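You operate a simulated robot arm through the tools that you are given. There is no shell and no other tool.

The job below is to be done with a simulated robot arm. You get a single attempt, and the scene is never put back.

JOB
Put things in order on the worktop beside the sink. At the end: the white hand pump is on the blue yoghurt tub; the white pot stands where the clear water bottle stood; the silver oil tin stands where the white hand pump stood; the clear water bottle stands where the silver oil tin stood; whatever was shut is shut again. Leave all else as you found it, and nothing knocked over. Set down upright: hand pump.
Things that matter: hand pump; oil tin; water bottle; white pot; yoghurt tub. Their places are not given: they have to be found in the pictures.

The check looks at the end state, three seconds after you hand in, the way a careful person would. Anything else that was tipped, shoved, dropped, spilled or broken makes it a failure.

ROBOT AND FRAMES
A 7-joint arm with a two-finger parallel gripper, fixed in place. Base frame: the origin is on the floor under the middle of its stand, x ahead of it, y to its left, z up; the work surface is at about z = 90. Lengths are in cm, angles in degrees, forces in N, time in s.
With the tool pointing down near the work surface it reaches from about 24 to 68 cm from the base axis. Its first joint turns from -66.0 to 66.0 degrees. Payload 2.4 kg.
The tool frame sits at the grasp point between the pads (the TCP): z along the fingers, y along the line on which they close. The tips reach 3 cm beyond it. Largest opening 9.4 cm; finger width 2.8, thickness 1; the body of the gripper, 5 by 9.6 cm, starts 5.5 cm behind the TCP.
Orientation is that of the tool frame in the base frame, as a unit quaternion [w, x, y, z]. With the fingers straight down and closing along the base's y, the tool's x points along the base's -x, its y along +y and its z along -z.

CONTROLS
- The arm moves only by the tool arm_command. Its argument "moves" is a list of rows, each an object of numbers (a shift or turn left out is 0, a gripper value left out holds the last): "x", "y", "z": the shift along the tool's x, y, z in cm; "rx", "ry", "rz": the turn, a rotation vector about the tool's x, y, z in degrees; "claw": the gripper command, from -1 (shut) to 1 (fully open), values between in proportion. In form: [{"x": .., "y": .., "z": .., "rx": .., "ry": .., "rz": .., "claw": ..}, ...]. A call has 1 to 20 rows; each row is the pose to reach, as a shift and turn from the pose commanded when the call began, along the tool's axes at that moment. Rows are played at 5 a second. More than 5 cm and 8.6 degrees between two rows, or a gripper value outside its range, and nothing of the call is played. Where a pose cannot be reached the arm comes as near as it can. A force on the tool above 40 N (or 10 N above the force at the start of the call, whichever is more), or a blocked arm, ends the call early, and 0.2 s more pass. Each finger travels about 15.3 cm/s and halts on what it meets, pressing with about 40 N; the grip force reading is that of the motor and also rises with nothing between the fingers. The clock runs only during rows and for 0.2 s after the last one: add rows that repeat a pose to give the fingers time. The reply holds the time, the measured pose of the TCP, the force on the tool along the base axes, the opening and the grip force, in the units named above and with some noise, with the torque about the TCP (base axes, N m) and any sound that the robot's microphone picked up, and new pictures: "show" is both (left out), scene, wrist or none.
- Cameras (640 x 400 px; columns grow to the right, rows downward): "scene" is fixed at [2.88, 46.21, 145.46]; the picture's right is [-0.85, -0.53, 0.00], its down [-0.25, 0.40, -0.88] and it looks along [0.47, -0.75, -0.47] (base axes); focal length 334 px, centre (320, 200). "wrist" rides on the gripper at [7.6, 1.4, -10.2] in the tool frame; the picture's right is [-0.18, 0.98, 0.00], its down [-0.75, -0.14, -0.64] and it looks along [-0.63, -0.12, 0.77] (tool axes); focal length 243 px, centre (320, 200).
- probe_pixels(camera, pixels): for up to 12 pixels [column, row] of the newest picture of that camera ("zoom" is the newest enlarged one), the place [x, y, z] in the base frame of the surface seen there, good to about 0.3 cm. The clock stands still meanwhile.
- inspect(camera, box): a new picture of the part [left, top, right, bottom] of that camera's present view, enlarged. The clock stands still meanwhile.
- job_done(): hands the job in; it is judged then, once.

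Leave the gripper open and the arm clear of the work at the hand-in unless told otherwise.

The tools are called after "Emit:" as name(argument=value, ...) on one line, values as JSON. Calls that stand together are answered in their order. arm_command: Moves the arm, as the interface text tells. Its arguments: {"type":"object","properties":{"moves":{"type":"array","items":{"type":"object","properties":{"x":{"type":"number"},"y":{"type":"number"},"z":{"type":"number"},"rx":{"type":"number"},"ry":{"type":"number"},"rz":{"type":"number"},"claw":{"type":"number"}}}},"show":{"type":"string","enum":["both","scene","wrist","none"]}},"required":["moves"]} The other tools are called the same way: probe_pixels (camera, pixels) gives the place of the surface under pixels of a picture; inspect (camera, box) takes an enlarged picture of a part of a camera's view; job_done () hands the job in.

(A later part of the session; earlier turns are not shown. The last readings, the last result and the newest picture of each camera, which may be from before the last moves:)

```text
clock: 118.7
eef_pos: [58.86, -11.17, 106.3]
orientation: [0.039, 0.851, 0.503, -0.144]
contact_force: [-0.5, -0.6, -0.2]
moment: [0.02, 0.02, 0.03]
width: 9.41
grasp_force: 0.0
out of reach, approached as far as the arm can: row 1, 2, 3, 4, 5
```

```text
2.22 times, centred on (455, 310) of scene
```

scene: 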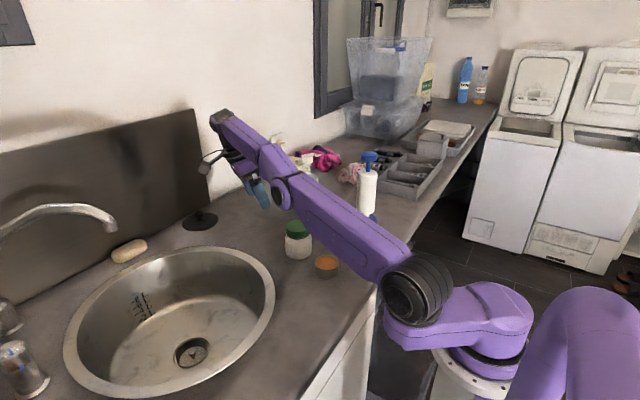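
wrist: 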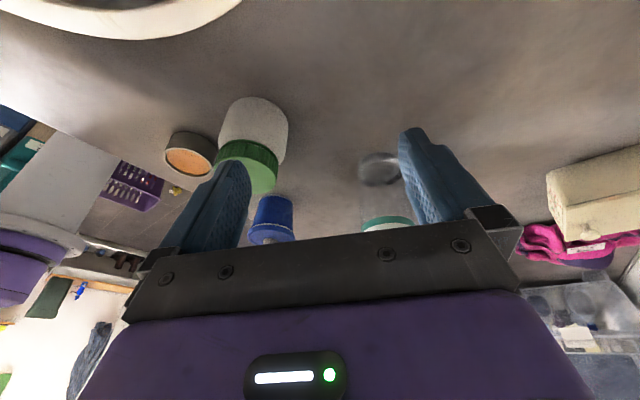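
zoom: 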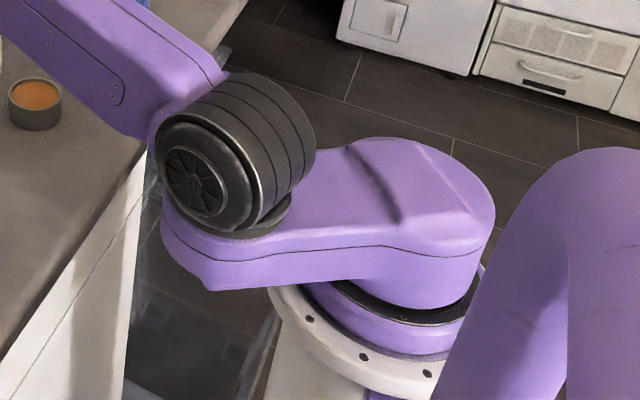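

The arm is nearly straight with the shoulder turned left, a singular posture. I'll try lowering straight down a few cm (nothing is below this spot), which should make the elbow bend.

Emit:
arm_command(moves=[{"x": 0.29, "y": 0.08, "z": 0.95}, {"x": 0.58, "y": 0.15, "z": 1.9}, {"x": 0.86, "y": 0.23, "z": 2.86}, {"x": 1.15, "y": 0.3, "z": 3.82}, {"x": 1.15, "y": 0.3, "z": 3.82}], show="scene")

```text
clock: 119.9
eef_pos: [58.93, -11.15, 102.08]
orientation: [0.041, 0.851, 0.503, -0.147]
contact_force: [-0.9, 0.0, 0.9]
moment: [0.0, 0.01, 0.01]
width: 9.39
grasp_force: 0.0
```

scene: 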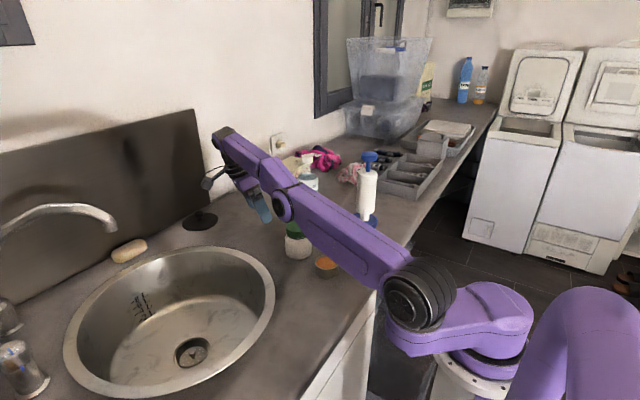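

Emit:
probe_pixels(camera="scene", pixels=[[282, 205], [310, 222], [340, 240], [375, 265], [268, 178], [245, 155], [225, 135], [282, 218], [310, 240], [340, 258], [408, 300]])

```text
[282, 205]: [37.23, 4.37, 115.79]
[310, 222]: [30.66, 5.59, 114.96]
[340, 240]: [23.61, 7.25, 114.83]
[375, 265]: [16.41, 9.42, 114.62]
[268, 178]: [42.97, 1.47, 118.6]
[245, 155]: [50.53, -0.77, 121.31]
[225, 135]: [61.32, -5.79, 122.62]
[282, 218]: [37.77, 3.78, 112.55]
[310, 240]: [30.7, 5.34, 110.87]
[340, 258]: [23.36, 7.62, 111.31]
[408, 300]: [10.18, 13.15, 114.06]
```

The fold of the wrist is at its stop. I'll turn the hand to vertical while keeping the wrist where it is, so the TCP swings outward to about (63,-6.9,101).

Emit:
arm_command(moves=[{"x": 1.42, "y": 0.38, "z": -0.22, "rx": -1.1, "ry": 4.2}, {"x": 2.84, "y": 0.75, "z": -0.45, "rx": -2.2, "ry": 8.4}, {"x": 4.26, "y": 1.13, "z": -0.67, "rx": -3.3, "ry": 12.6}, {"x": 5.68, "y": 1.5, "z": -0.89, "rx": -4.4, "ry": 16.8}, {"x": 5.68, "y": 1.5, "z": -0.89, "rx": -4.4, "ry": 16.8}], show="scene")

```text
clock: 121.1
eef_pos: [62.96, -6.98, 102.13]
orientation: [0.097, 0.853, 0.503, -0.097]
contact_force: [-0.2, 0.0, 0.3]
moment: [-0.01, -0.02, 0.02]
width: 9.39
grasp_force: 0.1
out of reach, approached as far as the arm can: row 1, 2, 3, 4, 5
```

scene: 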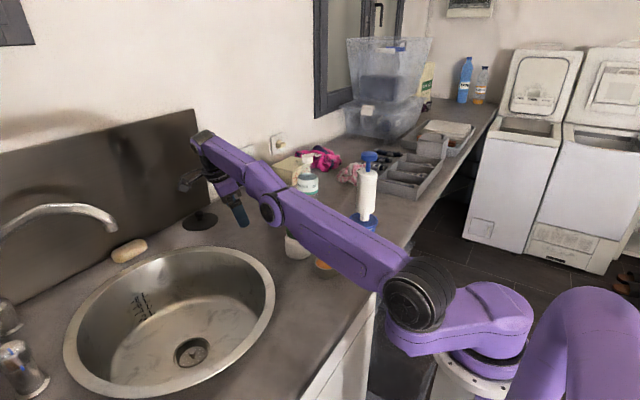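

The hand stays leaning sideways about 15°: the forearm roll joint seems to be at its limit, i.e. the wrist has got into a flipped arrangement. First I'll stretch the arm outward so the elbow can pass through straight, then lower it, so the elbow comes back up.

Emit:
arm_command(moves=[{"x": 0.3, "y": 0.95, "z": -0.28}, {"x": 0.61, "y": 1.9, "z": -0.55}, {"x": 0.92, "y": 2.85, "z": -0.83}, {"x": 1.22, "y": 3.8, "z": -1.1}, {"x": 1.22, "y": 3.8, "z": -1.1}], show="scene")

Emit:
inspect(camera="scene", box=[170, 100, 440, 330])

```text
clock: 122.3
eef_pos: [66.81, -7.47, 103.37]
orientation: [0.099, 0.853, 0.504, -0.098]
contact_force: [-0.4, -0.5, -0.3]
moment: [0.02, 0.03, 0.01]
width: 9.38
grasp_force: 0.0
```

scene: 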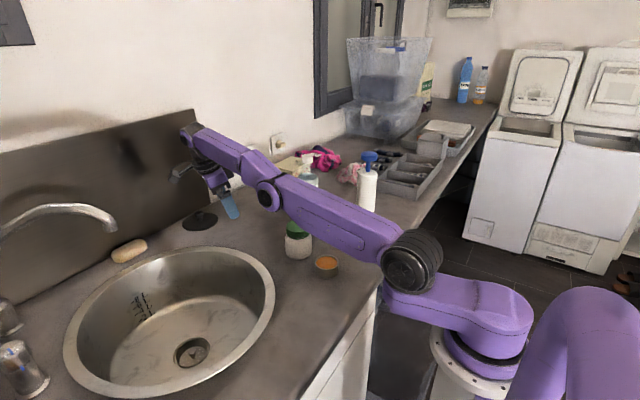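

```text
1.74 times, centred on (305, 215) of scene
```

zoom: 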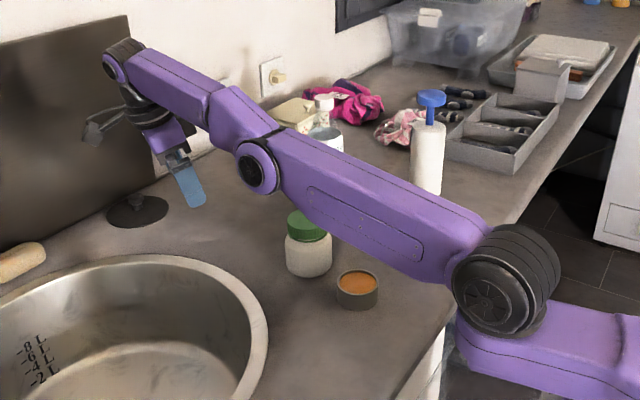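

Good, the shoulder came back toward centre. Now I'll lower about 6 cm here over empty worktop to bend the elbow upward.

Emit:
arm_command(moves=[{"x": 0.4, "y": -0.1, "z": 1.44}, {"x": 0.79, "y": -0.2, "z": 2.88}, {"x": 1.19, "y": -0.31, "z": 4.33}, {"x": 1.58, "y": -0.41, "z": 5.77}, {"x": 1.58, "y": -0.41, "z": 5.77}], show="scene")

Emit:
inspect(camera="scene", box=[170, 100, 440, 330])

```text
clock: 123.5
eef_pos: [66.84, -7.62, 97.28]
orientation: [0.1, 0.852, 0.504, -0.097]
contact_force: [0.0, -0.4, 0.1]
moment: [0.01, -0.02, -0.01]
width: 9.38
grasp_force: 0.1
out of reach, approached as far as the arm can: row 3
```

scene: 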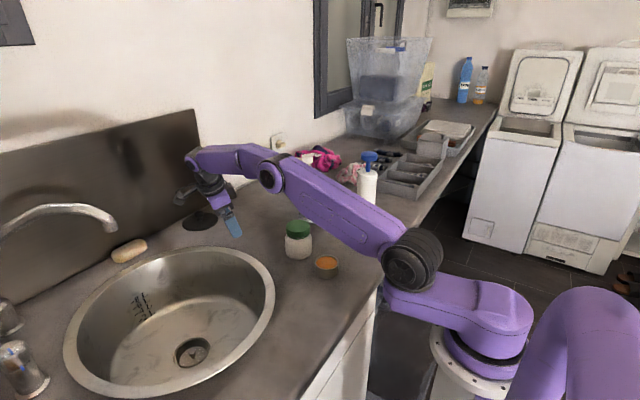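

```text
1.74 times, centred on (305, 215) of scene
```

zoom: 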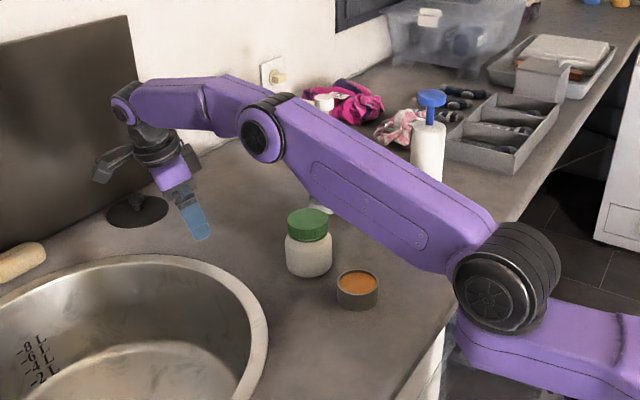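

The elbow is up again. I'll retract to about (56,-9,108), keeping the orientation, to get into a relaxed place.

Emit:
arm_command(moves=[{"x": -1.82, "y": -1.62, "z": -1.84}, {"x": -3.64, "y": -3.23, "z": -3.67}, {"x": -5.46, "y": -4.85, "z": -5.5}, {"x": -7.28, "y": -6.46, "z": -7.34}, {"x": -9.1, "y": -8.08, "z": -9.18}, {"x": -9.1, "y": -8.08, "z": -9.18}], show="scene")

```text
clock: 124.9
eef_pos: [56.09, -8.72, 107.96]
orientation: [0.098, 0.853, 0.504, -0.098]
contact_force: [-1.5, 1.0, 0.2]
moment: [-0.03, 0.01, 0.02]
width: 9.39
grasp_force: 0.0
```

scene: 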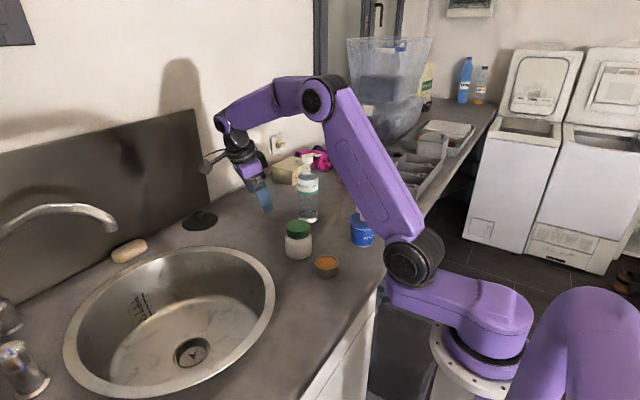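

The posture is normal again. I'll test whether the hand can be made vertical here.

Emit:
arm_command(moves=[{"rx": 1.3, "ry": 5.1}, {"rx": 2.6, "ry": 10.2}, {"rx": 3.95, "ry": 15.3}, {"rx": 3.95, "ry": 15.3}], show="scene")

```text
clock: 125.9
eef_pos: [56.21, -8.8, 107.98]
orientation: [0.099, 0.852, 0.505, -0.097]
contact_force: [-0.5, -0.6, -0.7]
moment: [-0.01, -0.03, -0.01]
width: 9.43
grasp_force: 0.1
out of reach, approached as far as the arm can: row 1, 2, 3, 4
```

scene: 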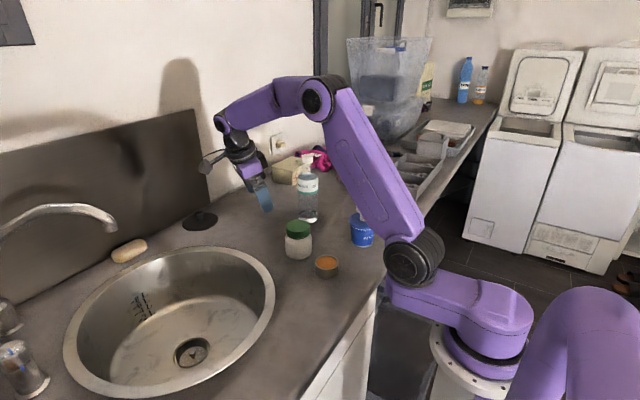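

As expected, the forearm roll is at its stop with the wrist flipped. To undo that I need the hand nearly in line with the forearm, then roll it round. I'll probe the forearm to know its direction.

Emit:
probe_pixels(camera="scene", pixels=[[318, 98], [300, 92], [285, 97], [265, 103], [245, 110], [220, 124], [395, 250], [370, 190], [345, 130], [412, 262]])

Emit:
inspect(camera="scene", box=[190, 60, 350, 220])

```text
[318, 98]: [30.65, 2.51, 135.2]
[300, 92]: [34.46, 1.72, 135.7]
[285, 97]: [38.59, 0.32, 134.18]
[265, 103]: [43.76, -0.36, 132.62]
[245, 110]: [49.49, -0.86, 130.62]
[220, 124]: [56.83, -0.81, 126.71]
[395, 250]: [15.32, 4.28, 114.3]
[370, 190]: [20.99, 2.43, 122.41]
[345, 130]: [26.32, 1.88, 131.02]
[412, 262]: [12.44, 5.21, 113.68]
```

```text
2.50 times, centred on (270, 140) of scene
```

zoom: 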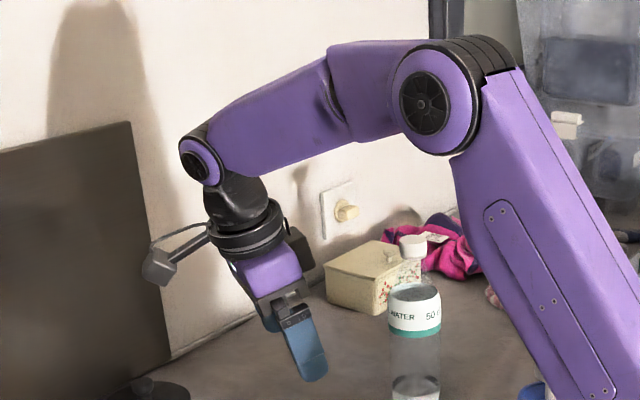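

The forearm slopes down about 18° and points along azimuth -8°; the hand is about 75° off it. Before unrolling, I'll retract to about (47,-9,114) for more clearance to the wall.

Emit:
arm_command(moves=[{"x": -1.9, "y": -2.5, "z": -1.6}, {"x": -3.8, "y": -5.0, "z": -3.2}, {"x": -5.6, "y": -7.55, "z": -5.2}, {"x": -5.6, "y": -7.55, "z": -5.2}], show="scene")

Emit:
inspect(camera="scene", box=[220, 40, 380, 200])

```text
clock: 126.9
eef_pos: [47.01, -8.76, 114.05]
orientation: [0.099, 0.853, 0.504, -0.097]
contact_force: [0.2, -0.7, 0.1]
moment: [0.01, 0.04, 0.01]
width: 9.4
grasp_force: 0.2
```

scene: 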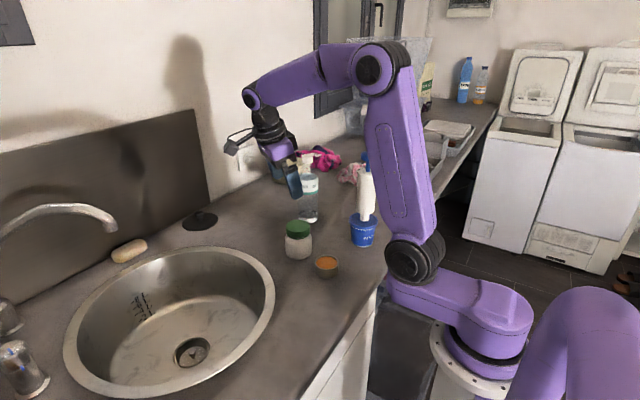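

```text
2.50 times, centred on (300, 120) of scene
```

zoom: 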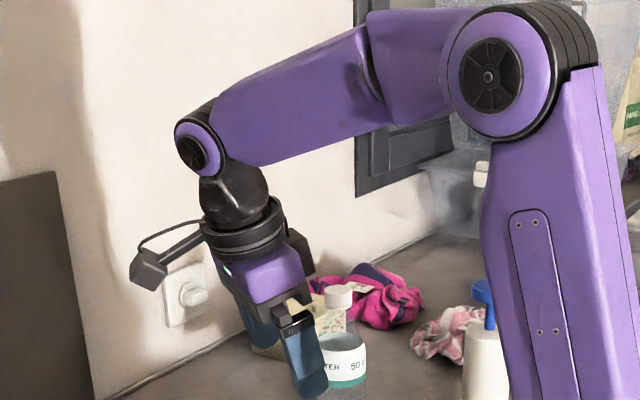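

Emit:
probe_pixels(camera="scene", pixels=[[372, 70], [340, 65], [310, 75], [285, 85], [250, 99], [412, 262], [395, 160], [385, 100]])

```text
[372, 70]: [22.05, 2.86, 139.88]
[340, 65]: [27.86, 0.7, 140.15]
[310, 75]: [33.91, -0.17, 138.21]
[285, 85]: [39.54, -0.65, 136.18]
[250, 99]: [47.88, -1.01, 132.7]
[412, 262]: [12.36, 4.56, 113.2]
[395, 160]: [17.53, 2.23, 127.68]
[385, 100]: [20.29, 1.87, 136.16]
```

The forearm points about (0.95,-0.14,-0.27). Stage A: swing the hand up toward the forearm line by 60°, pivoting about the wrist (TCP ends near (64.6,-7.5,123), free air).

Emit:
arm_command(moves=[{"x": 1.06, "y": 2.34, "z": -0.17, "rx": -6.83, "ry": 3.11}, {"x": 2.11, "y": 4.65, "z": -0.67, "rx": -13.67, "ry": 6.22}, {"x": 3.11, "y": 6.87, "z": -1.5, "rx": -20.5, "ry": 9.33}, {"x": 4.07, "y": 8.98, "z": -2.64, "rx": -27.3, "ry": 12.44}, {"x": 4.95, "y": 10.93, "z": -4.07, "rx": -34.2, "ry": 15.55}, {"x": 5.75, "y": 12.7, "z": -5.77, "rx": -41.0, "ry": 18.66}, {"x": 6.46, "y": 14.25, "z": -7.71, "rx": -47.8, "ry": 21.8}, {"x": 7.05, "y": 15.55, "z": -9.85, "rx": -54.7, "ry": 24.9}, {"x": 7.05, "y": 15.55, "z": -9.85, "rx": -54.7, "ry": 24.9}], show="scene")

Emit:
inspect(camera="scene", box=[170, 30, 400, 230])

```text
clock: 128.9
eef_pos: [64.68, -7.34, 122.75]
orientation: [0.37, 0.713, 0.501, 0.322]
contact_force: [0.8, -0.9, 0.6]
moment: [-0.03, 0.01, -0.01]
width: 9.4
grasp_force: 0.1
```

scene: 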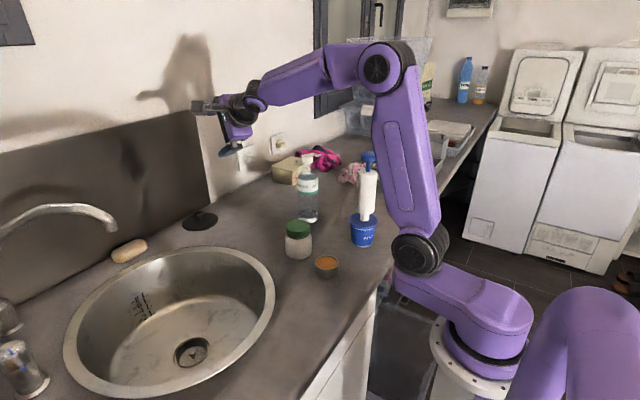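

```text
2.00 times, centred on (285, 130) of scene
```

zoom: 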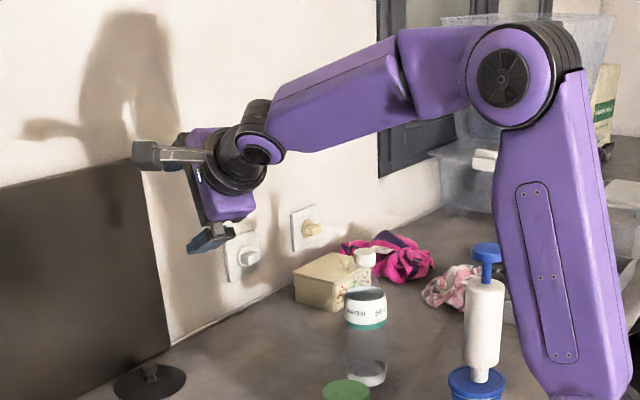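

Emit:
probe_pixels(camera="scene", pixels=[[376, 70], [340, 62], [310, 78], [285, 88], [262, 104], [418, 252], [400, 160], [268, 95]])

Emit:
inspect(camera="scene", box=[180, 60, 300, 170])

```text
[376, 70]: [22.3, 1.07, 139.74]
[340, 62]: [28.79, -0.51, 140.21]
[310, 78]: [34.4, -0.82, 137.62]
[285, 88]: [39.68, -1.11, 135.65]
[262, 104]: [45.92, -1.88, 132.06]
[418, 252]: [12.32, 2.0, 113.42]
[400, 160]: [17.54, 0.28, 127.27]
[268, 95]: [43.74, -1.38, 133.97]
```

```text
3.64 times, centred on (240, 115) of scene
```

zoom: 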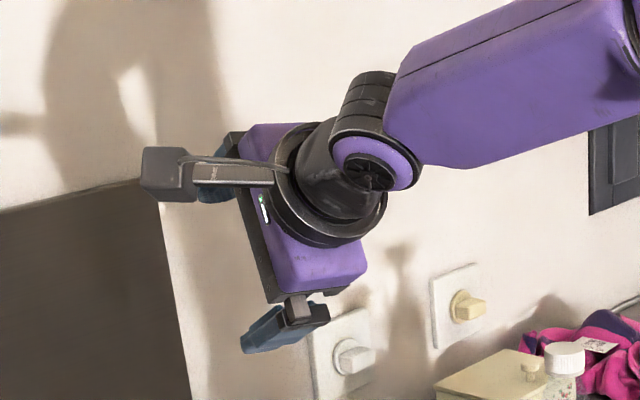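

Stage A worked with no flags. Stage B: roll the hand about the forearm axis, away from the stop, first 82°, pivoting about the wrist in free air.

Emit:
arm_command(moves=[{"x": -0.581, "y": 0.424, "z": -0.013, "rx": -1.114, "ry": -1.774, "rz": -7.978}, {"x": -1.097, "y": 0.924, "z": -0.053, "rx": -2.228, "ry": -3.548, "rz": -15.956}, {"x": -1.537, "y": 1.49, "z": -0.118, "rx": -3.341, "ry": -5.321, "rz": -23.93}, {"x": -1.892, "y": 2.109, "z": -0.206, "rx": -4.455, "ry": -7.095, "rz": -31.91}, {"x": -2.155, "y": 2.77, "z": -0.317, "rx": -5.569, "ry": -8.869, "rz": -39.89}, {"x": -2.32, "y": 3.459, "z": -0.448, "rx": -6.683, "ry": -10.643, "rz": -47.87}, {"x": -2.383, "y": 4.16, "z": -0.597, "rx": -7.796, "ry": -12.416, "rz": -55.84}, {"x": -2.344, "y": 4.86, "z": -0.759, "rx": -8.91, "ry": -14.19, "rz": -63.82}, {"x": -2.204, "y": 5.545, "z": -0.932, "rx": -10.024, "ry": -15.964, "rz": -71.8}, {"x": -1.964, "y": 6.199, "z": -1.112, "rx": -11.138, "ry": -17.738, "rz": -79.78}, {"x": -1.964, "y": 6.199, "z": -1.112, "rx": -11.138, "ry": -17.738, "rz": -79.78}], show="scene")

Emit:
inspect(camera="scene", box=[180, 60, 300, 170])

```text
clock: 131.3
eef_pos: [66.26, -10.54, 128.28]
orientation: [0.618, 0.228, 0.751, -0.049]
contact_force: [0.4, 0.4, 0.3]
moment: [0.0, -0.03, 0.01]
width: 9.39
grasp_force: 0.1
```

scene: 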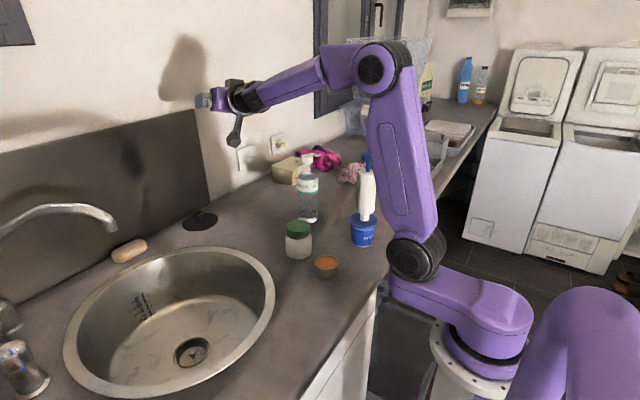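

```text
3.64 times, centred on (240, 115) of scene
```

zoom: 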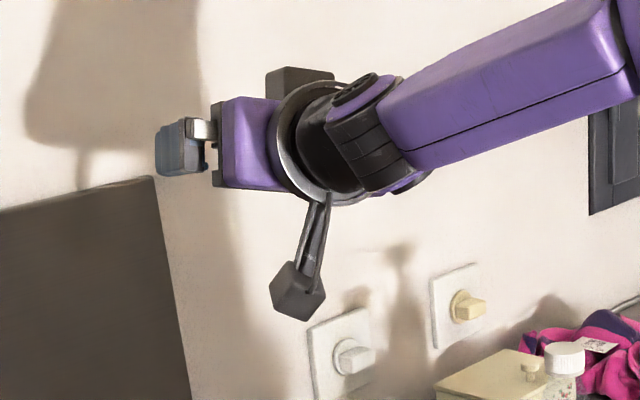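

The forearm roll is turning as planned with no flags. I'll continue the roll by another 74°.

Emit:
arm_command(moves=[{"x": -0.581, "y": 0.424, "z": -0.013, "rx": -1.114, "ry": -1.774, "rz": -7.978}, {"x": -1.097, "y": 0.924, "z": -0.053, "rx": -2.228, "ry": -3.548, "rz": -15.956}, {"x": -1.537, "y": 1.49, "z": -0.118, "rx": -3.341, "ry": -5.321, "rz": -23.93}, {"x": -1.892, "y": 2.109, "z": -0.206, "rx": -4.455, "ry": -7.095, "rz": -31.91}, {"x": -2.155, "y": 2.77, "z": -0.317, "rx": -5.569, "ry": -8.869, "rz": -39.89}, {"x": -2.32, "y": 3.459, "z": -0.448, "rx": -6.683, "ry": -10.643, "rz": -47.87}, {"x": -2.383, "y": 4.16, "z": -0.597, "rx": -7.796, "ry": -12.416, "rz": -55.84}, {"x": -2.344, "y": 4.86, "z": -0.759, "rx": -8.91, "ry": -14.19, "rz": -63.82}, {"x": -2.204, "y": 5.545, "z": -0.932, "rx": -10.024, "ry": -15.964, "rz": -71.8}, {"x": -2.204, "y": 5.545, "z": -0.932, "rx": -10.024, "ry": -15.964, "rz": -71.8}], show="scene")

Emit:
inspect(camera="scene", box=[180, 40, 300, 170])

```text
clock: 133.5
eef_pos: [68.02, -5.95, 131.73]
orientation: [0.58, -0.313, 0.655, -0.369]
contact_force: [0.0, 1.0, 0.2]
moment: [-0.02, 0.01, 0.01]
width: 9.39
grasp_force: 0.1
```

scene: 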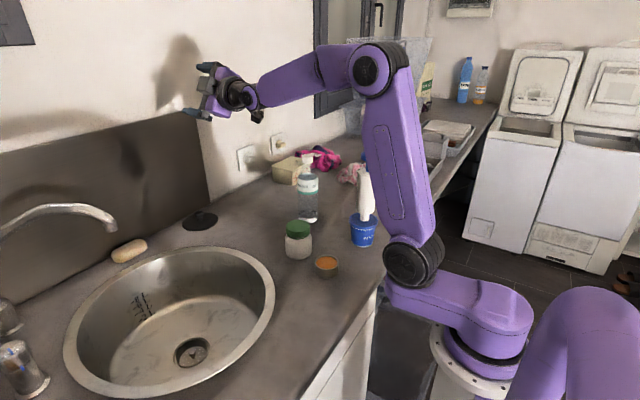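

```text
3.08 times, centred on (240, 105) of scene
```

zoom: 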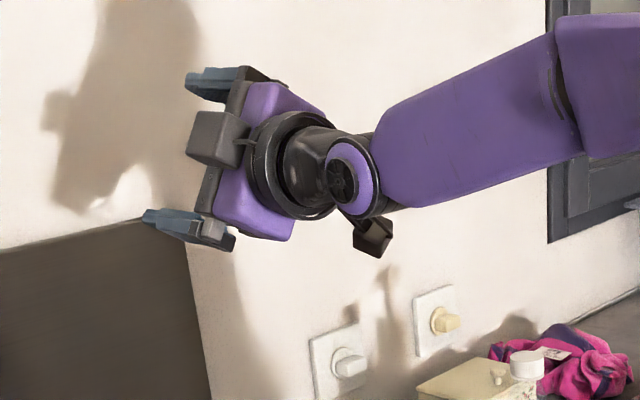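

The hand is now above the forearm line with the roll near neutral. Stage C: bend it down in the arm plane through the aligned position, the first 32°.

Emit:
arm_command(moves=[{"x": 1.453, "y": 2.324, "z": -0.192, "rx": -6.78, "ry": 4.24, "rz": 0.02}, {"x": 2.878, "y": 4.603, "z": -0.763, "rx": -13.57, "ry": 8.48, "rz": 0.05}, {"x": 4.246, "y": 6.793, "z": -1.703, "rx": -20.35, "ry": 12.72, "rz": 0.07}, {"x": 5.532, "y": 8.85, "z": -2.993, "rx": -27.14, "ry": 16.96, "rz": 0.1}, {"x": 5.532, "y": 8.85, "z": -2.993, "rx": -27.14, "ry": 16.96, "rz": 0.1}], show="scene")

Emit:
inspect(camera="scene", box=[180, 40, 300, 170])

```text
clock: 134.7
eef_pos: [64.41, -5.28, 121.37]
orientation: [0.387, -0.381, 0.803, -0.246]
contact_force: [0.3, 1.1, -0.5]
moment: [-0.04, 0.0, -0.01]
width: 9.39
grasp_force: 0.0
```

scene: 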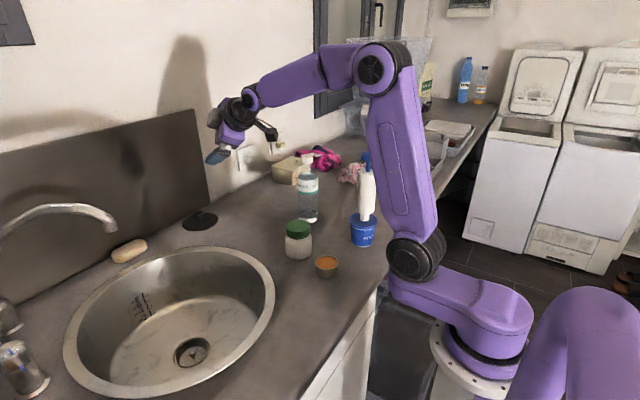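

```text
3.08 times, centred on (240, 105) of scene
```

zoom: 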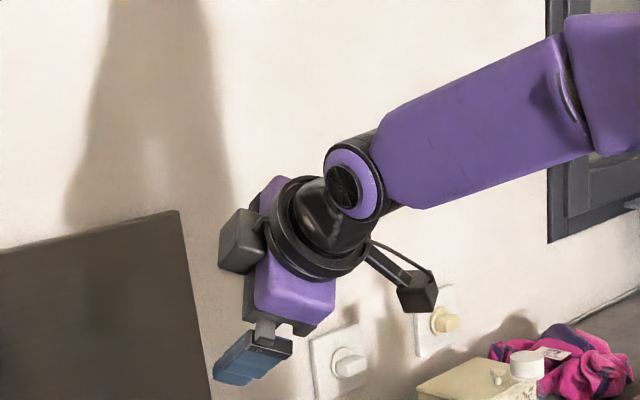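

It went through cleanly and the wrist is un-flipped. I'll keep bending down another 45° toward vertical.

Emit:
arm_command(moves=[{"x": 1.363, "y": 2.18, "z": -0.169, "rx": -6.36, "ry": 3.975}, {"x": 2.702, "y": 4.322, "z": -0.671, "rx": -12.72, "ry": 7.95}, {"x": 3.995, "y": 6.391, "z": -1.5, "rx": -19.08, "ry": 11.93}, {"x": 5.22, "y": 8.35, "z": -2.639, "rx": -25.44, "ry": 15.9}, {"x": 6.356, "y": 10.167, "z": -4.071, "rx": -31.8, "ry": 19.88}, {"x": 7.382, "y": 11.81, "z": -5.77, "rx": -38.16, "ry": 23.85}, {"x": 7.382, "y": 11.81, "z": -5.77, "rx": -38.16, "ry": 23.85}], show="both")

```text
clock: 136.3
eef_pos: [51.86, -3.74, 113.32]
orientation: [0.073, -0.428, 0.9, -0.044]
contact_force: [-0.7, 0.5, -0.2]
moment: [-0.01, 0.0, 0.01]
width: 9.41
grasp_force: 0.1
```

scene: 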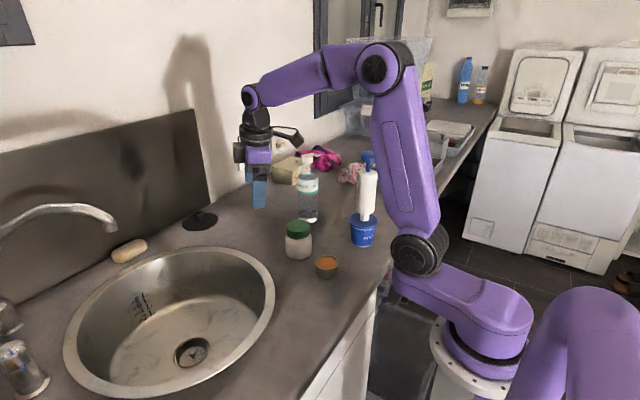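
wrist: 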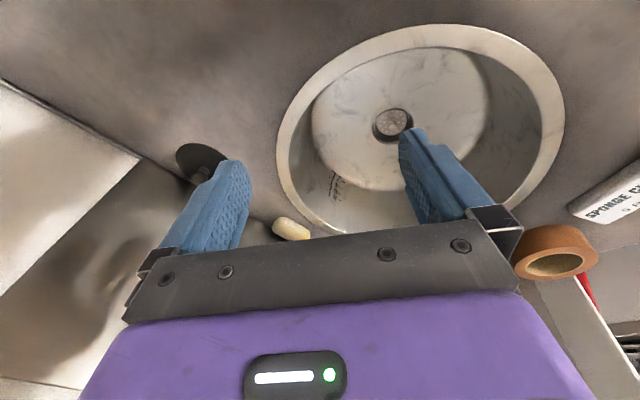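

The hand is down again, with a tilt of 9.8° leaning straight outward (azimuth -6°) and a yaw of +51°. I'll rotate about the tool axis by 56.6° so the closing direction is square to the lean.

Emit:
arm_command(moves=[{"rz": 8.09}, {"rz": 16.17}, {"rz": 24.26}, {"rz": 32.34}, {"rz": 40.43}, {"rz": 48.5}, {"rz": 56.6}, {"rz": 56.6}], show="both")

```text
clock: 138.1
eef_pos: [51.72, -3.77, 113.48]
orientation: [0.086, 0.05, 0.995, -0.005]
contact_force: [0.6, -0.1, 0.3]
moment: [0.0, -0.02, -0.01]
width: 9.42
grasp_force: 0.1
```

scene: 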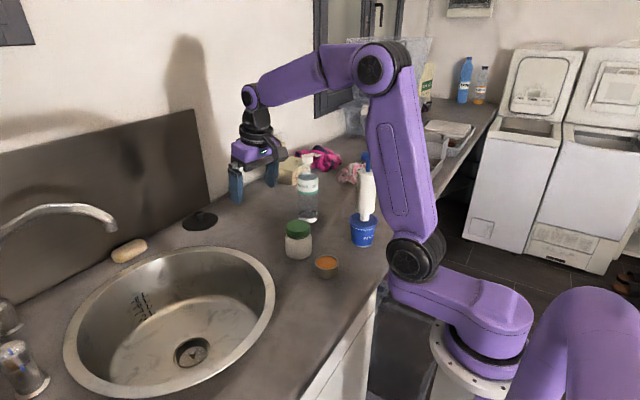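
wrist: 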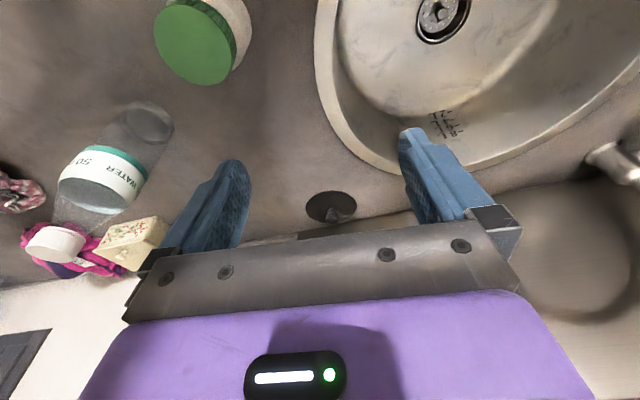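

Everything still stands and the hand is in a good posture: tilt 10°, yaw and lean at -6°. Before picking up the tin, I'll check empty that this orientation reaches the pump's old place: over (66.4,-18.9), down to z 96.

Emit:
arm_command(moves=[{"x": -3.06, "y": -2.7, "z": 1.25}, {"x": -6.12, "y": -5.4, "z": 2.49}, {"x": -9.18, "y": -8.1, "z": 3.74}, {"x": -12.24, "y": -10.8, "z": 4.98}, {"x": -15.3, "y": -13.51, "z": 6.23}, {"x": -14.7, "y": -13.51, "z": 9.68}, {"x": -14.1, "y": -13.51, "z": 13.1}, {"x": -13.5, "y": -13.51, "z": 16.6}, {"x": -12.91, "y": -13.51, "z": 20.02}, {"x": -12.91, "y": -13.51, "z": 20.02}], show="both")

```text
clock: 140.3
eef_pos: [66.52, -18.83, 95.96]
orientation: [0.086, 0.049, 0.995, -0.004]
contact_force: [0.7, 0.7, 0.7]
moment: [-0.02, -0.01, 0.04]
width: 9.4
grasp_force: 0.1
```

scene: 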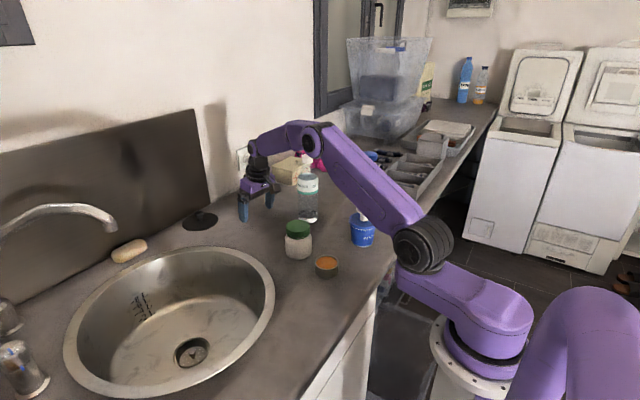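
wrist: 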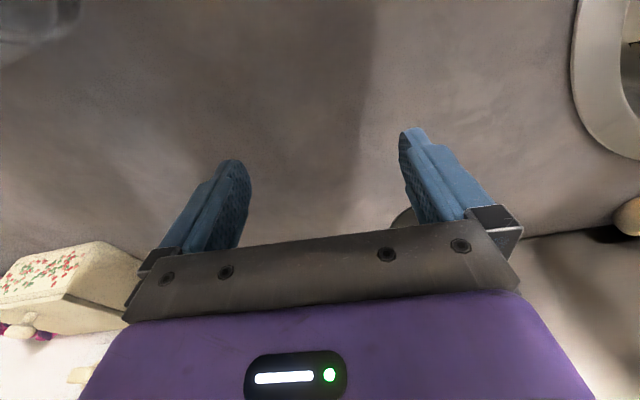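

It reaches. Now back up and over to above the tin at (36.3,-10.3,112).

Emit:
arm_command(moves=[{"x": -0.78, "z": -4.43}, {"x": -1.55, "z": -8.87}, {"x": -2.33, "z": -13.3}, {"x": -3.1, "z": -17.73}, {"x": 1.3, "y": 0.77, "z": -18.2}, {"x": 5.7, "y": 1.53, "z": -18.7}, {"x": 10.1, "y": 2.3, "z": -19.2}, {"x": 14.5, "y": 3.07, "z": -19.65}, {"x": 18.9, "y": 3.84, "z": -20.1}, {"x": 23.3, "y": 4.6, "z": -20.6}, {"x": 27.7, "y": 5.37, "z": -21.08}, {"x": 27.7, "y": 5.37, "z": -21.08}], show="both")

```text
clock: 142.9
eef_pos: [36.38, -10.09, 112.02]
orientation: [0.086, 0.05, 0.995, -0.004]
contact_force: [0.0, 0.1, 0.2]
moment: [0.0, -0.03, -0.01]
width: 9.41
grasp_force: 0.1
out of reach, approached as far as the arm can: row 4
```

scene: 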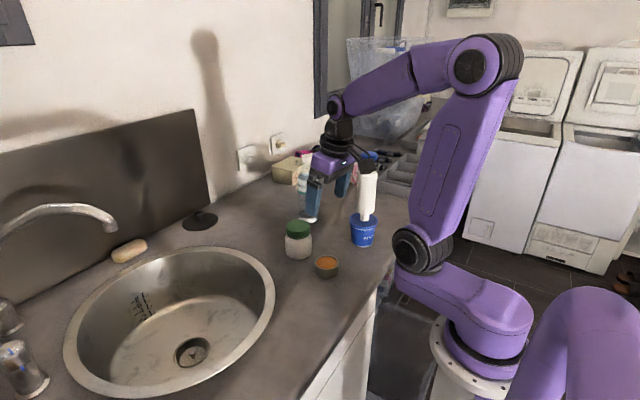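
wrist: 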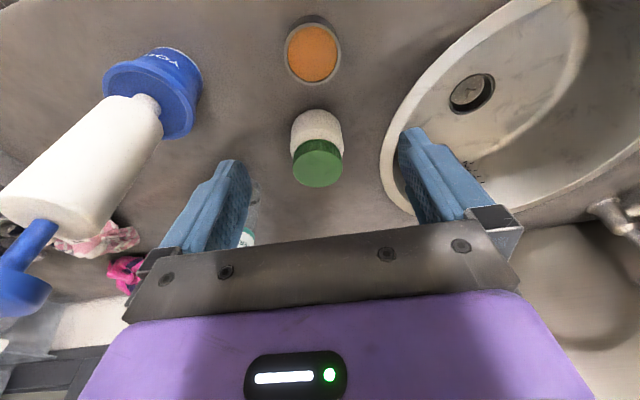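

Above the tin, seen at wrist (312,53). I'll probe its rim.

Emit:
inspect(camera="wrist", box=[265, 0, 365, 110])

```text
3.64 times, centred on (315, 55) of wrist
```

zoom: 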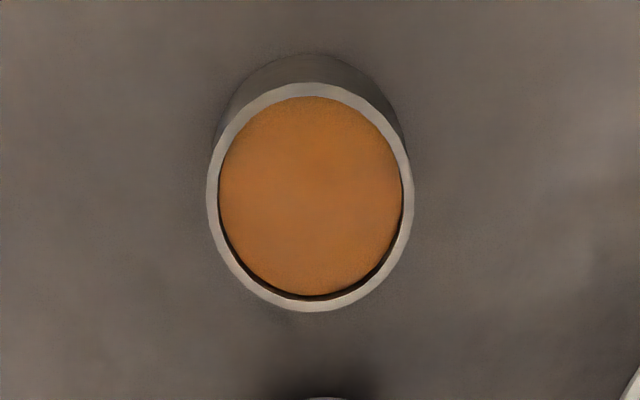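

Emit:
probe_pixels(camera="zoom", pixels=[[212, 195], [408, 190], [310, 88], [312, 305], [240, 115], [385, 280], [240, 270], [385, 120]])

```text
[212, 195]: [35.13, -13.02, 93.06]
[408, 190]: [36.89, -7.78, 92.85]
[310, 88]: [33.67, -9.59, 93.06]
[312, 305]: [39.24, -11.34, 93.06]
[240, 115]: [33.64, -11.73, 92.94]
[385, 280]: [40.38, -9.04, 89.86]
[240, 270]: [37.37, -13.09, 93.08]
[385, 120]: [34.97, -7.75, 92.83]
```

The tin centre is about (36.3,-10.45). I'll descend to straddle it at TCP (36.0,-10.4,93.7).

Emit:
arm_command(moves=[{"x": 0.7, "y": -0.2, "z": 3.59}, {"x": 1.39, "y": -0.37, "z": 7.19}, {"x": 2.09, "y": -0.37, "z": 10.78}, {"x": 2.61, "y": -0.37, "z": 13.48}, {"x": 3.03, "y": -0.37, "z": 15.63}, {"x": 3.31, "y": -0.37, "z": 17.07}, {"x": 3.48, "y": -0.37, "z": 17.97}, {"x": 3.48, "y": -0.37, "z": 17.97}], show="both")

```text
clock: 144.7
eef_pos: [35.79, -10.7, 93.74]
orientation: [0.086, 0.049, 0.995, -0.005]
contact_force: [0.5, 0.0, -0.1]
moment: [0.0, 0.0, 0.0]
width: 9.39
grasp_force: 0.1
```

scene: 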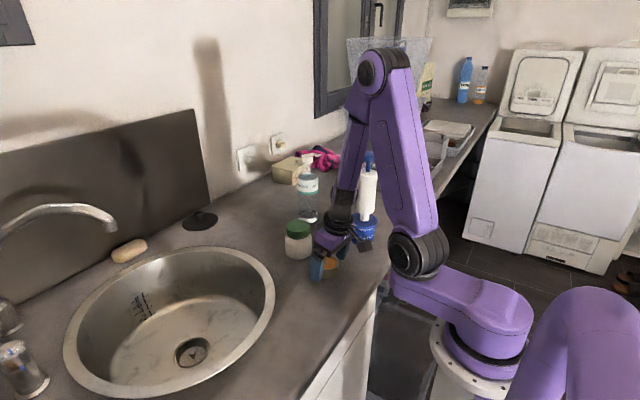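
wrist: 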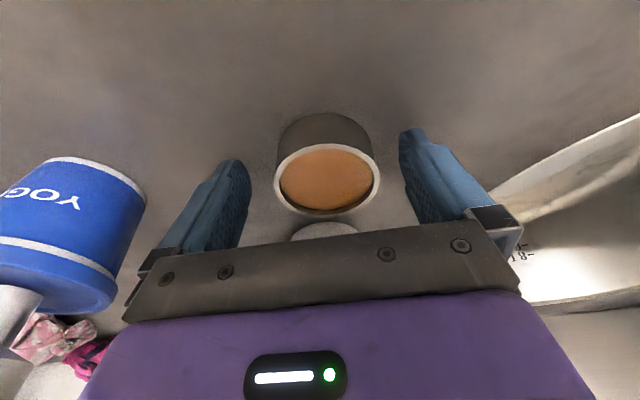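

The tin is between the pads. I'll nudge 0.2 cm left and close slowly.

Emit:
arm_command(moves=[{"y": 0.2}, {"y": 0.2, "claw": 0.5}, {"y": 0.2, "claw": 0.36}, {"y": 0.2, "claw": 0.31}, {"y": 0.2, "claw": 0.28}, {"y": 0.2, "claw": 0.26}, {"y": 0.2, "claw": 0.24}, {"y": 0.2, "claw": 0.22}, {"y": 0.2, "claw": 0.2}, {"y": 0.2, "claw": 0.18}, {"y": 0.2, "claw": 0.14}, {"y": 0.2, "claw": 0.0}, {"y": 0.2, "claw": 0.0}], show="wrist")

```text
clock: 147.5
eef_pos: [35.86, -10.56, 93.76]
orientation: [0.085, 0.049, 0.995, -0.004]
contact_force: [0.7, 0.6, 0.7]
moment: [0.02, 0.02, -0.01]
width: 5.85
grasp_force: 39.8
```

wrist: 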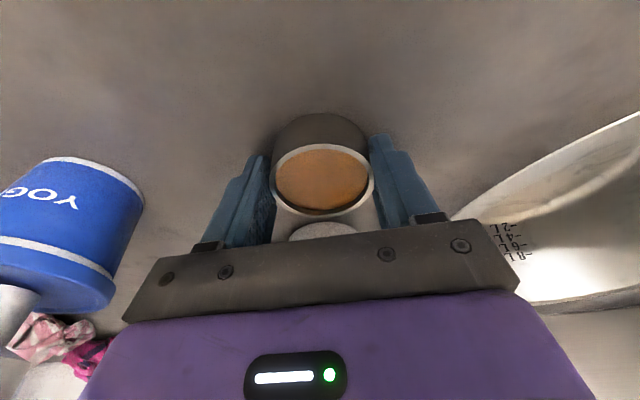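

Gripped at 5.85. I'll lift gently 12 cm.

Emit:
arm_command(moves=[{"x": -0.05, "z": -0.3}, {"x": -0.15, "z": -0.89}, {"x": -0.31, "z": -1.77}, {"x": -0.52, "z": -2.96}, {"x": -0.76, "z": -4.33}, {"x": -1.01, "z": -5.81}, {"x": -1.27, "z": -7.29}, {"x": -1.53, "z": -8.77}, {"x": -1.75, "z": -10.05}, {"x": -1.93, "z": -11.03}, {"x": -2.03, "z": -11.62}, {"x": -2.06, "z": -11.82}, {"x": -2.06, "z": -11.82}], show="both")

```text
clock: 150.3
eef_pos: [35.98, -10.51, 105.69]
orientation: [0.085, 0.05, 0.995, -0.005]
contact_force: [0.7, 0.4, -1.2]
moment: [-0.01, 0.01, -0.01]
width: 5.87
grasp_force: 39.9
```

scene: 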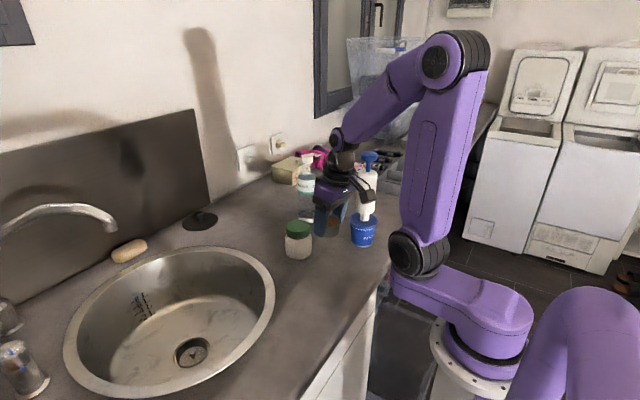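
wrist: 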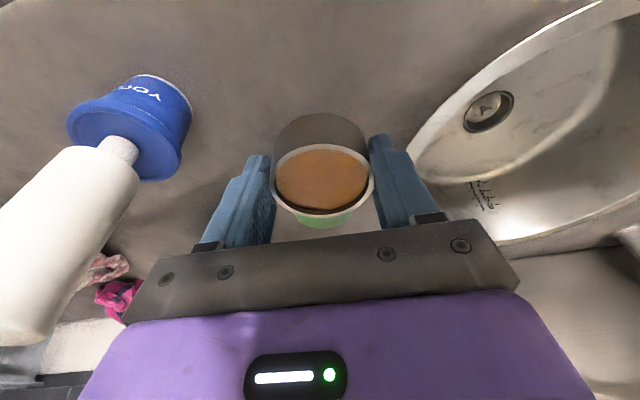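

The tin is level with its bottom at about z 102, above the pot lid at 98.6. I'll carry it slowly over the pot to above the pump's old place.

Emit:
arm_command(moves=[{"x": -0.46, "y": -0.08, "z": 0.08}, {"x": -1.37, "y": -0.23, "z": 0.24}, {"x": -2.75, "y": -0.47, "z": 0.48}, {"x": -4.58, "y": -0.78, "z": 0.8}, {"x": -6.41, "y": -1.09, "z": 1.12}, {"x": -8.24, "y": -1.4, "z": 1.44}, {"x": -10.07, "y": -1.71, "z": 1.76}, {"x": -11.9, "y": -2.02, "z": 2.08}, {"x": -13.73, "y": -2.34, "z": 2.4}, {"x": -15.56, "y": -2.65, "z": 2.72}, {"x": -17.39, "y": -2.96, "z": 3.04}, {"x": -19.22, "y": -3.27, "z": 3.36}, {"x": -21.05, "y": -3.58, "z": 3.68}, {"x": -22.88, "y": -3.89, "z": 4.0}, {"x": -24.71, "y": -4.2, "z": 4.32}, {"x": -26.54, "y": -4.52, "z": 4.64}, {"x": -28.06, "y": -4.77, "z": 4.9}, {"x": -29.28, "y": -4.98, "z": 5.12}, {"x": -30.04, "y": -5.11, "z": 5.25}, {"x": -30.5, "y": -5.19, "z": 5.33}], show="both")

```text
clock: 154.5
eef_pos: [66.15, -18.87, 105.7]
orientation: [0.086, 0.05, 0.995, -0.006]
contact_force: [-0.4, -0.8, -1.6]
moment: [0.03, 0.01, 0.0]
width: 5.85
grasp_force: 40.4
```

scene: 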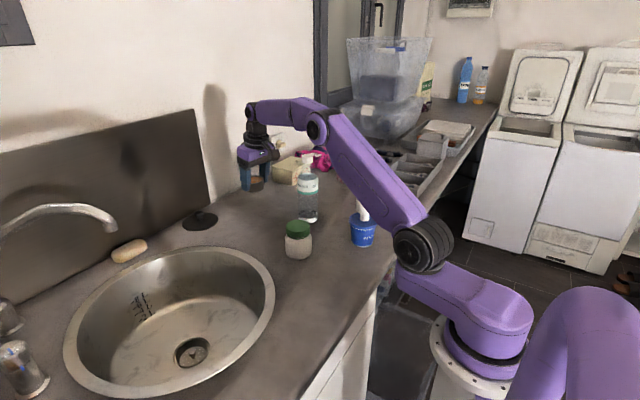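
wrist: 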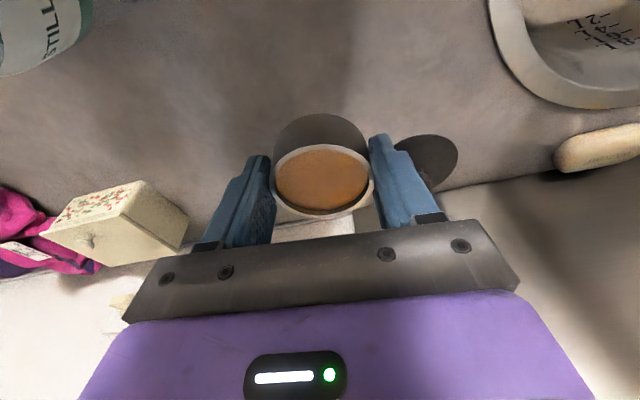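

Emit:
probe_pixels(camera="wrist", pixels=[[275, 180], [369, 182], [321, 147], [322, 213], [322, 180], [300, 150], [345, 150]])

```text
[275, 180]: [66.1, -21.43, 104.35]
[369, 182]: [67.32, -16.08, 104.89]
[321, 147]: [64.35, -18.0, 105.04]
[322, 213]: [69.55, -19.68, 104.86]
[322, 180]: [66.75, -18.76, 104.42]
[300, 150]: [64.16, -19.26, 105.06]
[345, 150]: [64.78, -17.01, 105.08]
```

The tin centre is at about (66.8,-18.8), on target. I'll lower it slowly 11.75 cm.

Emit:
arm_command(moves=[{"x": 0.05, "z": 0.3}, {"x": 0.15, "z": 0.89}, {"x": 0.33, "z": 1.87}, {"x": 0.55, "z": 3.15}, {"x": 0.79, "z": 4.53}, {"x": 1.03, "z": 5.91}, {"x": 1.27, "z": 7.29}, {"x": 1.5, "z": 8.57}, {"x": 1.69, "z": 9.65}, {"x": 1.82, "z": 10.44}, {"x": 1.93, "z": 11.03}, {"x": 1.99, "z": 11.38}, {"x": 2.02, "z": 11.57}, {"x": 2.02, "z": 11.57}], show="both")

```text
clock: 157.5
eef_pos: [66.19, -18.74, 93.86]
orientation: [0.085, 0.049, 0.995, -0.004]
contact_force: [-0.5, -0.2, -1.1]
moment: [0.03, 0.01, -0.02]
width: 5.89
grasp_force: 40.1
```

scene: 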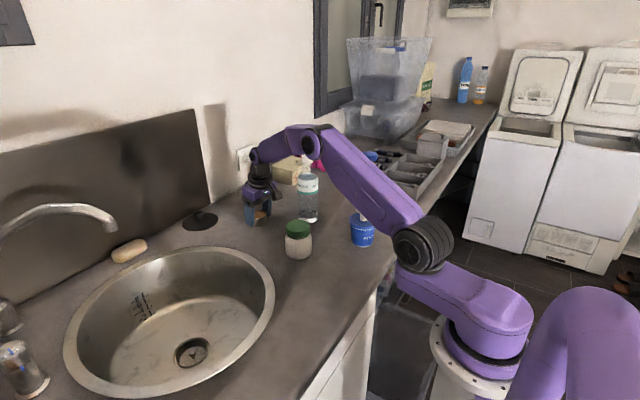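
wrist: 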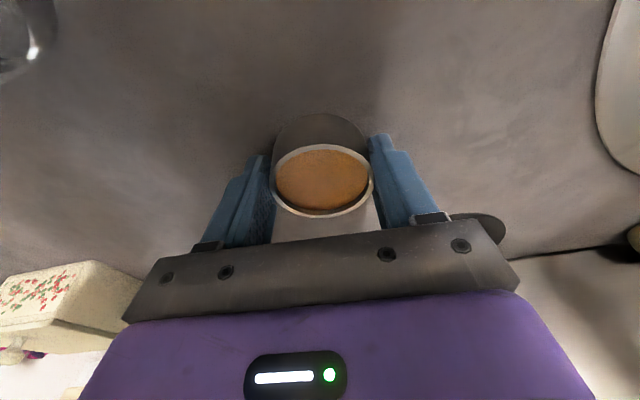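

The weight is still on the gripper. I'll creep down in 0.05–0.06 cm steps.

Emit:
arm_command(moves=[{"x": 0.01, "z": 0.06}, {"x": 0.01, "z": 0.06}], show="none")

Emit:
arm_command(moves=[{"x": 0.01, "z": 0.05}, {"x": 0.01, "z": 0.05}], show="none")

```text
clock: 158.1
eef_pos: [66.17, -18.77, 93.86]
orientation: [0.085, 0.049, 0.995, -0.005]
contact_force: [-0.8, 0.0, -0.5]
moment: [0.02, 0.01, 0.0]
width: 5.87
grasp_force: 39.8
```

```text
clock: 158.7
eef_pos: [66.14, -18.75, 93.77]
orientation: [0.085, 0.049, 0.995, -0.004]
contact_force: [-0.3, 0.7, -0.8]
moment: [0.0, 0.01, 0.01]
width: 5.88
grasp_force: 40.3
```

Emit:
arm_command(moves=[{"x": 0.01, "z": 0.05}, {"x": 0.01, "z": 0.05}], show="none")

Emit:
arm_command(moves=[{"x": 0.01, "z": 0.04}, {"x": 0.01, "z": 0.04}], show="none")

```text
clock: 159.3
eef_pos: [66.13, -18.8, 93.74]
orientation: [0.084, 0.05, 0.995, -0.004]
contact_force: [0.0, 0.5, 1.7]
moment: [0.06, 0.07, -0.01]
width: 5.89
grasp_force: 40.0
```

```text
clock: 159.9
eef_pos: [66.21, -18.84, 93.81]
orientation: [0.085, 0.05, 0.995, -0.004]
contact_force: [-2.4, 1.9, 7.5]
moment: [0.09, 0.13, -0.01]
width: 5.86
grasp_force: 40.3
```

The tin is on the worktop (7.5 N up). I'll ease off a hair and open slowly.

Emit:
arm_command(moves=[{"z": -0.04}, {"z": -0.04, "claw": 0.2}, {"z": -0.04, "claw": 0.24}, {"z": -0.04, "claw": 0.26}, {"z": -0.04, "claw": 0.28}, {"z": -0.04, "claw": 0.31}, {"z": -0.04, "claw": 0.36}, {"z": -0.04, "claw": 0.5}, {"z": -0.04, "claw": 0.75}, {"z": -0.04, "claw": 1}, {"z": -0.04, "claw": 1}], show="wrist")

```text
clock: 162.3
eef_pos: [66.14, -18.8, 93.75]
orientation: [0.086, 0.05, 0.995, -0.004]
contact_force: [0.3, 0.6, 1.0]
moment: [0.01, 0.0, 0.0]
width: 9.4
grasp_force: 0.0
```

wrist: 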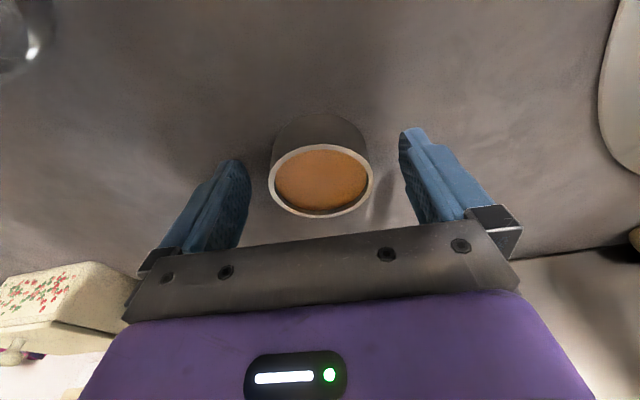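

Released. I'll rise straight up 14 cm.

Emit:
arm_command(moves=[{"x": -0.17, "z": -0.98}, {"x": -0.5, "z": -2.9}, {"x": -1.1, "z": -6.4}, {"x": -1.75, "z": -10.1}, {"x": -2.4, "z": -13.8}, {"x": -2.4, "z": -13.8}], show="both")

Emit:
inspect(camera="scene", box=[220, 140, 400, 270])

```text
clock: 163.7
eef_pos: [66.47, -18.79, 107.88]
orientation: [0.085, 0.05, 0.995, -0.005]
contact_force: [-0.6, -0.2, -0.2]
moment: [0.01, 0.01, 0.02]
width: 9.4
grasp_force: 0.0
```

scene: 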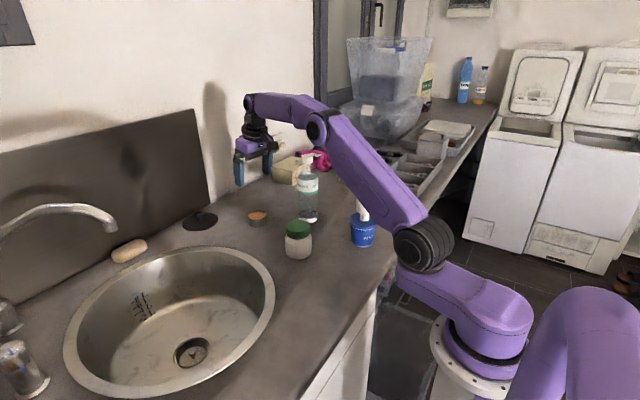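
wrist: 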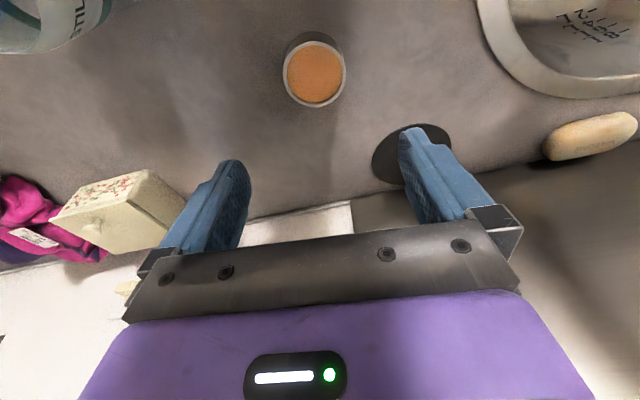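

```text
3.08 times, centred on (310, 205) of scene
```

zoom: 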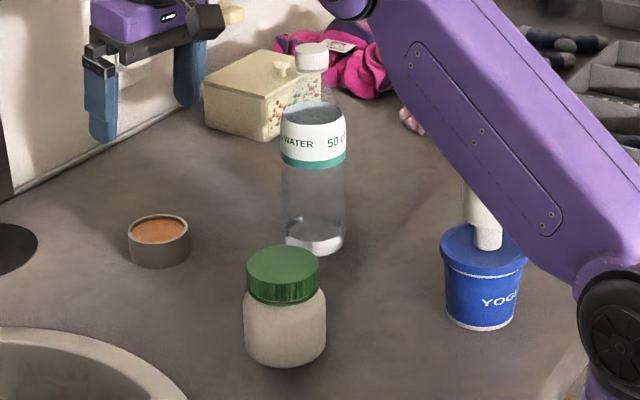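

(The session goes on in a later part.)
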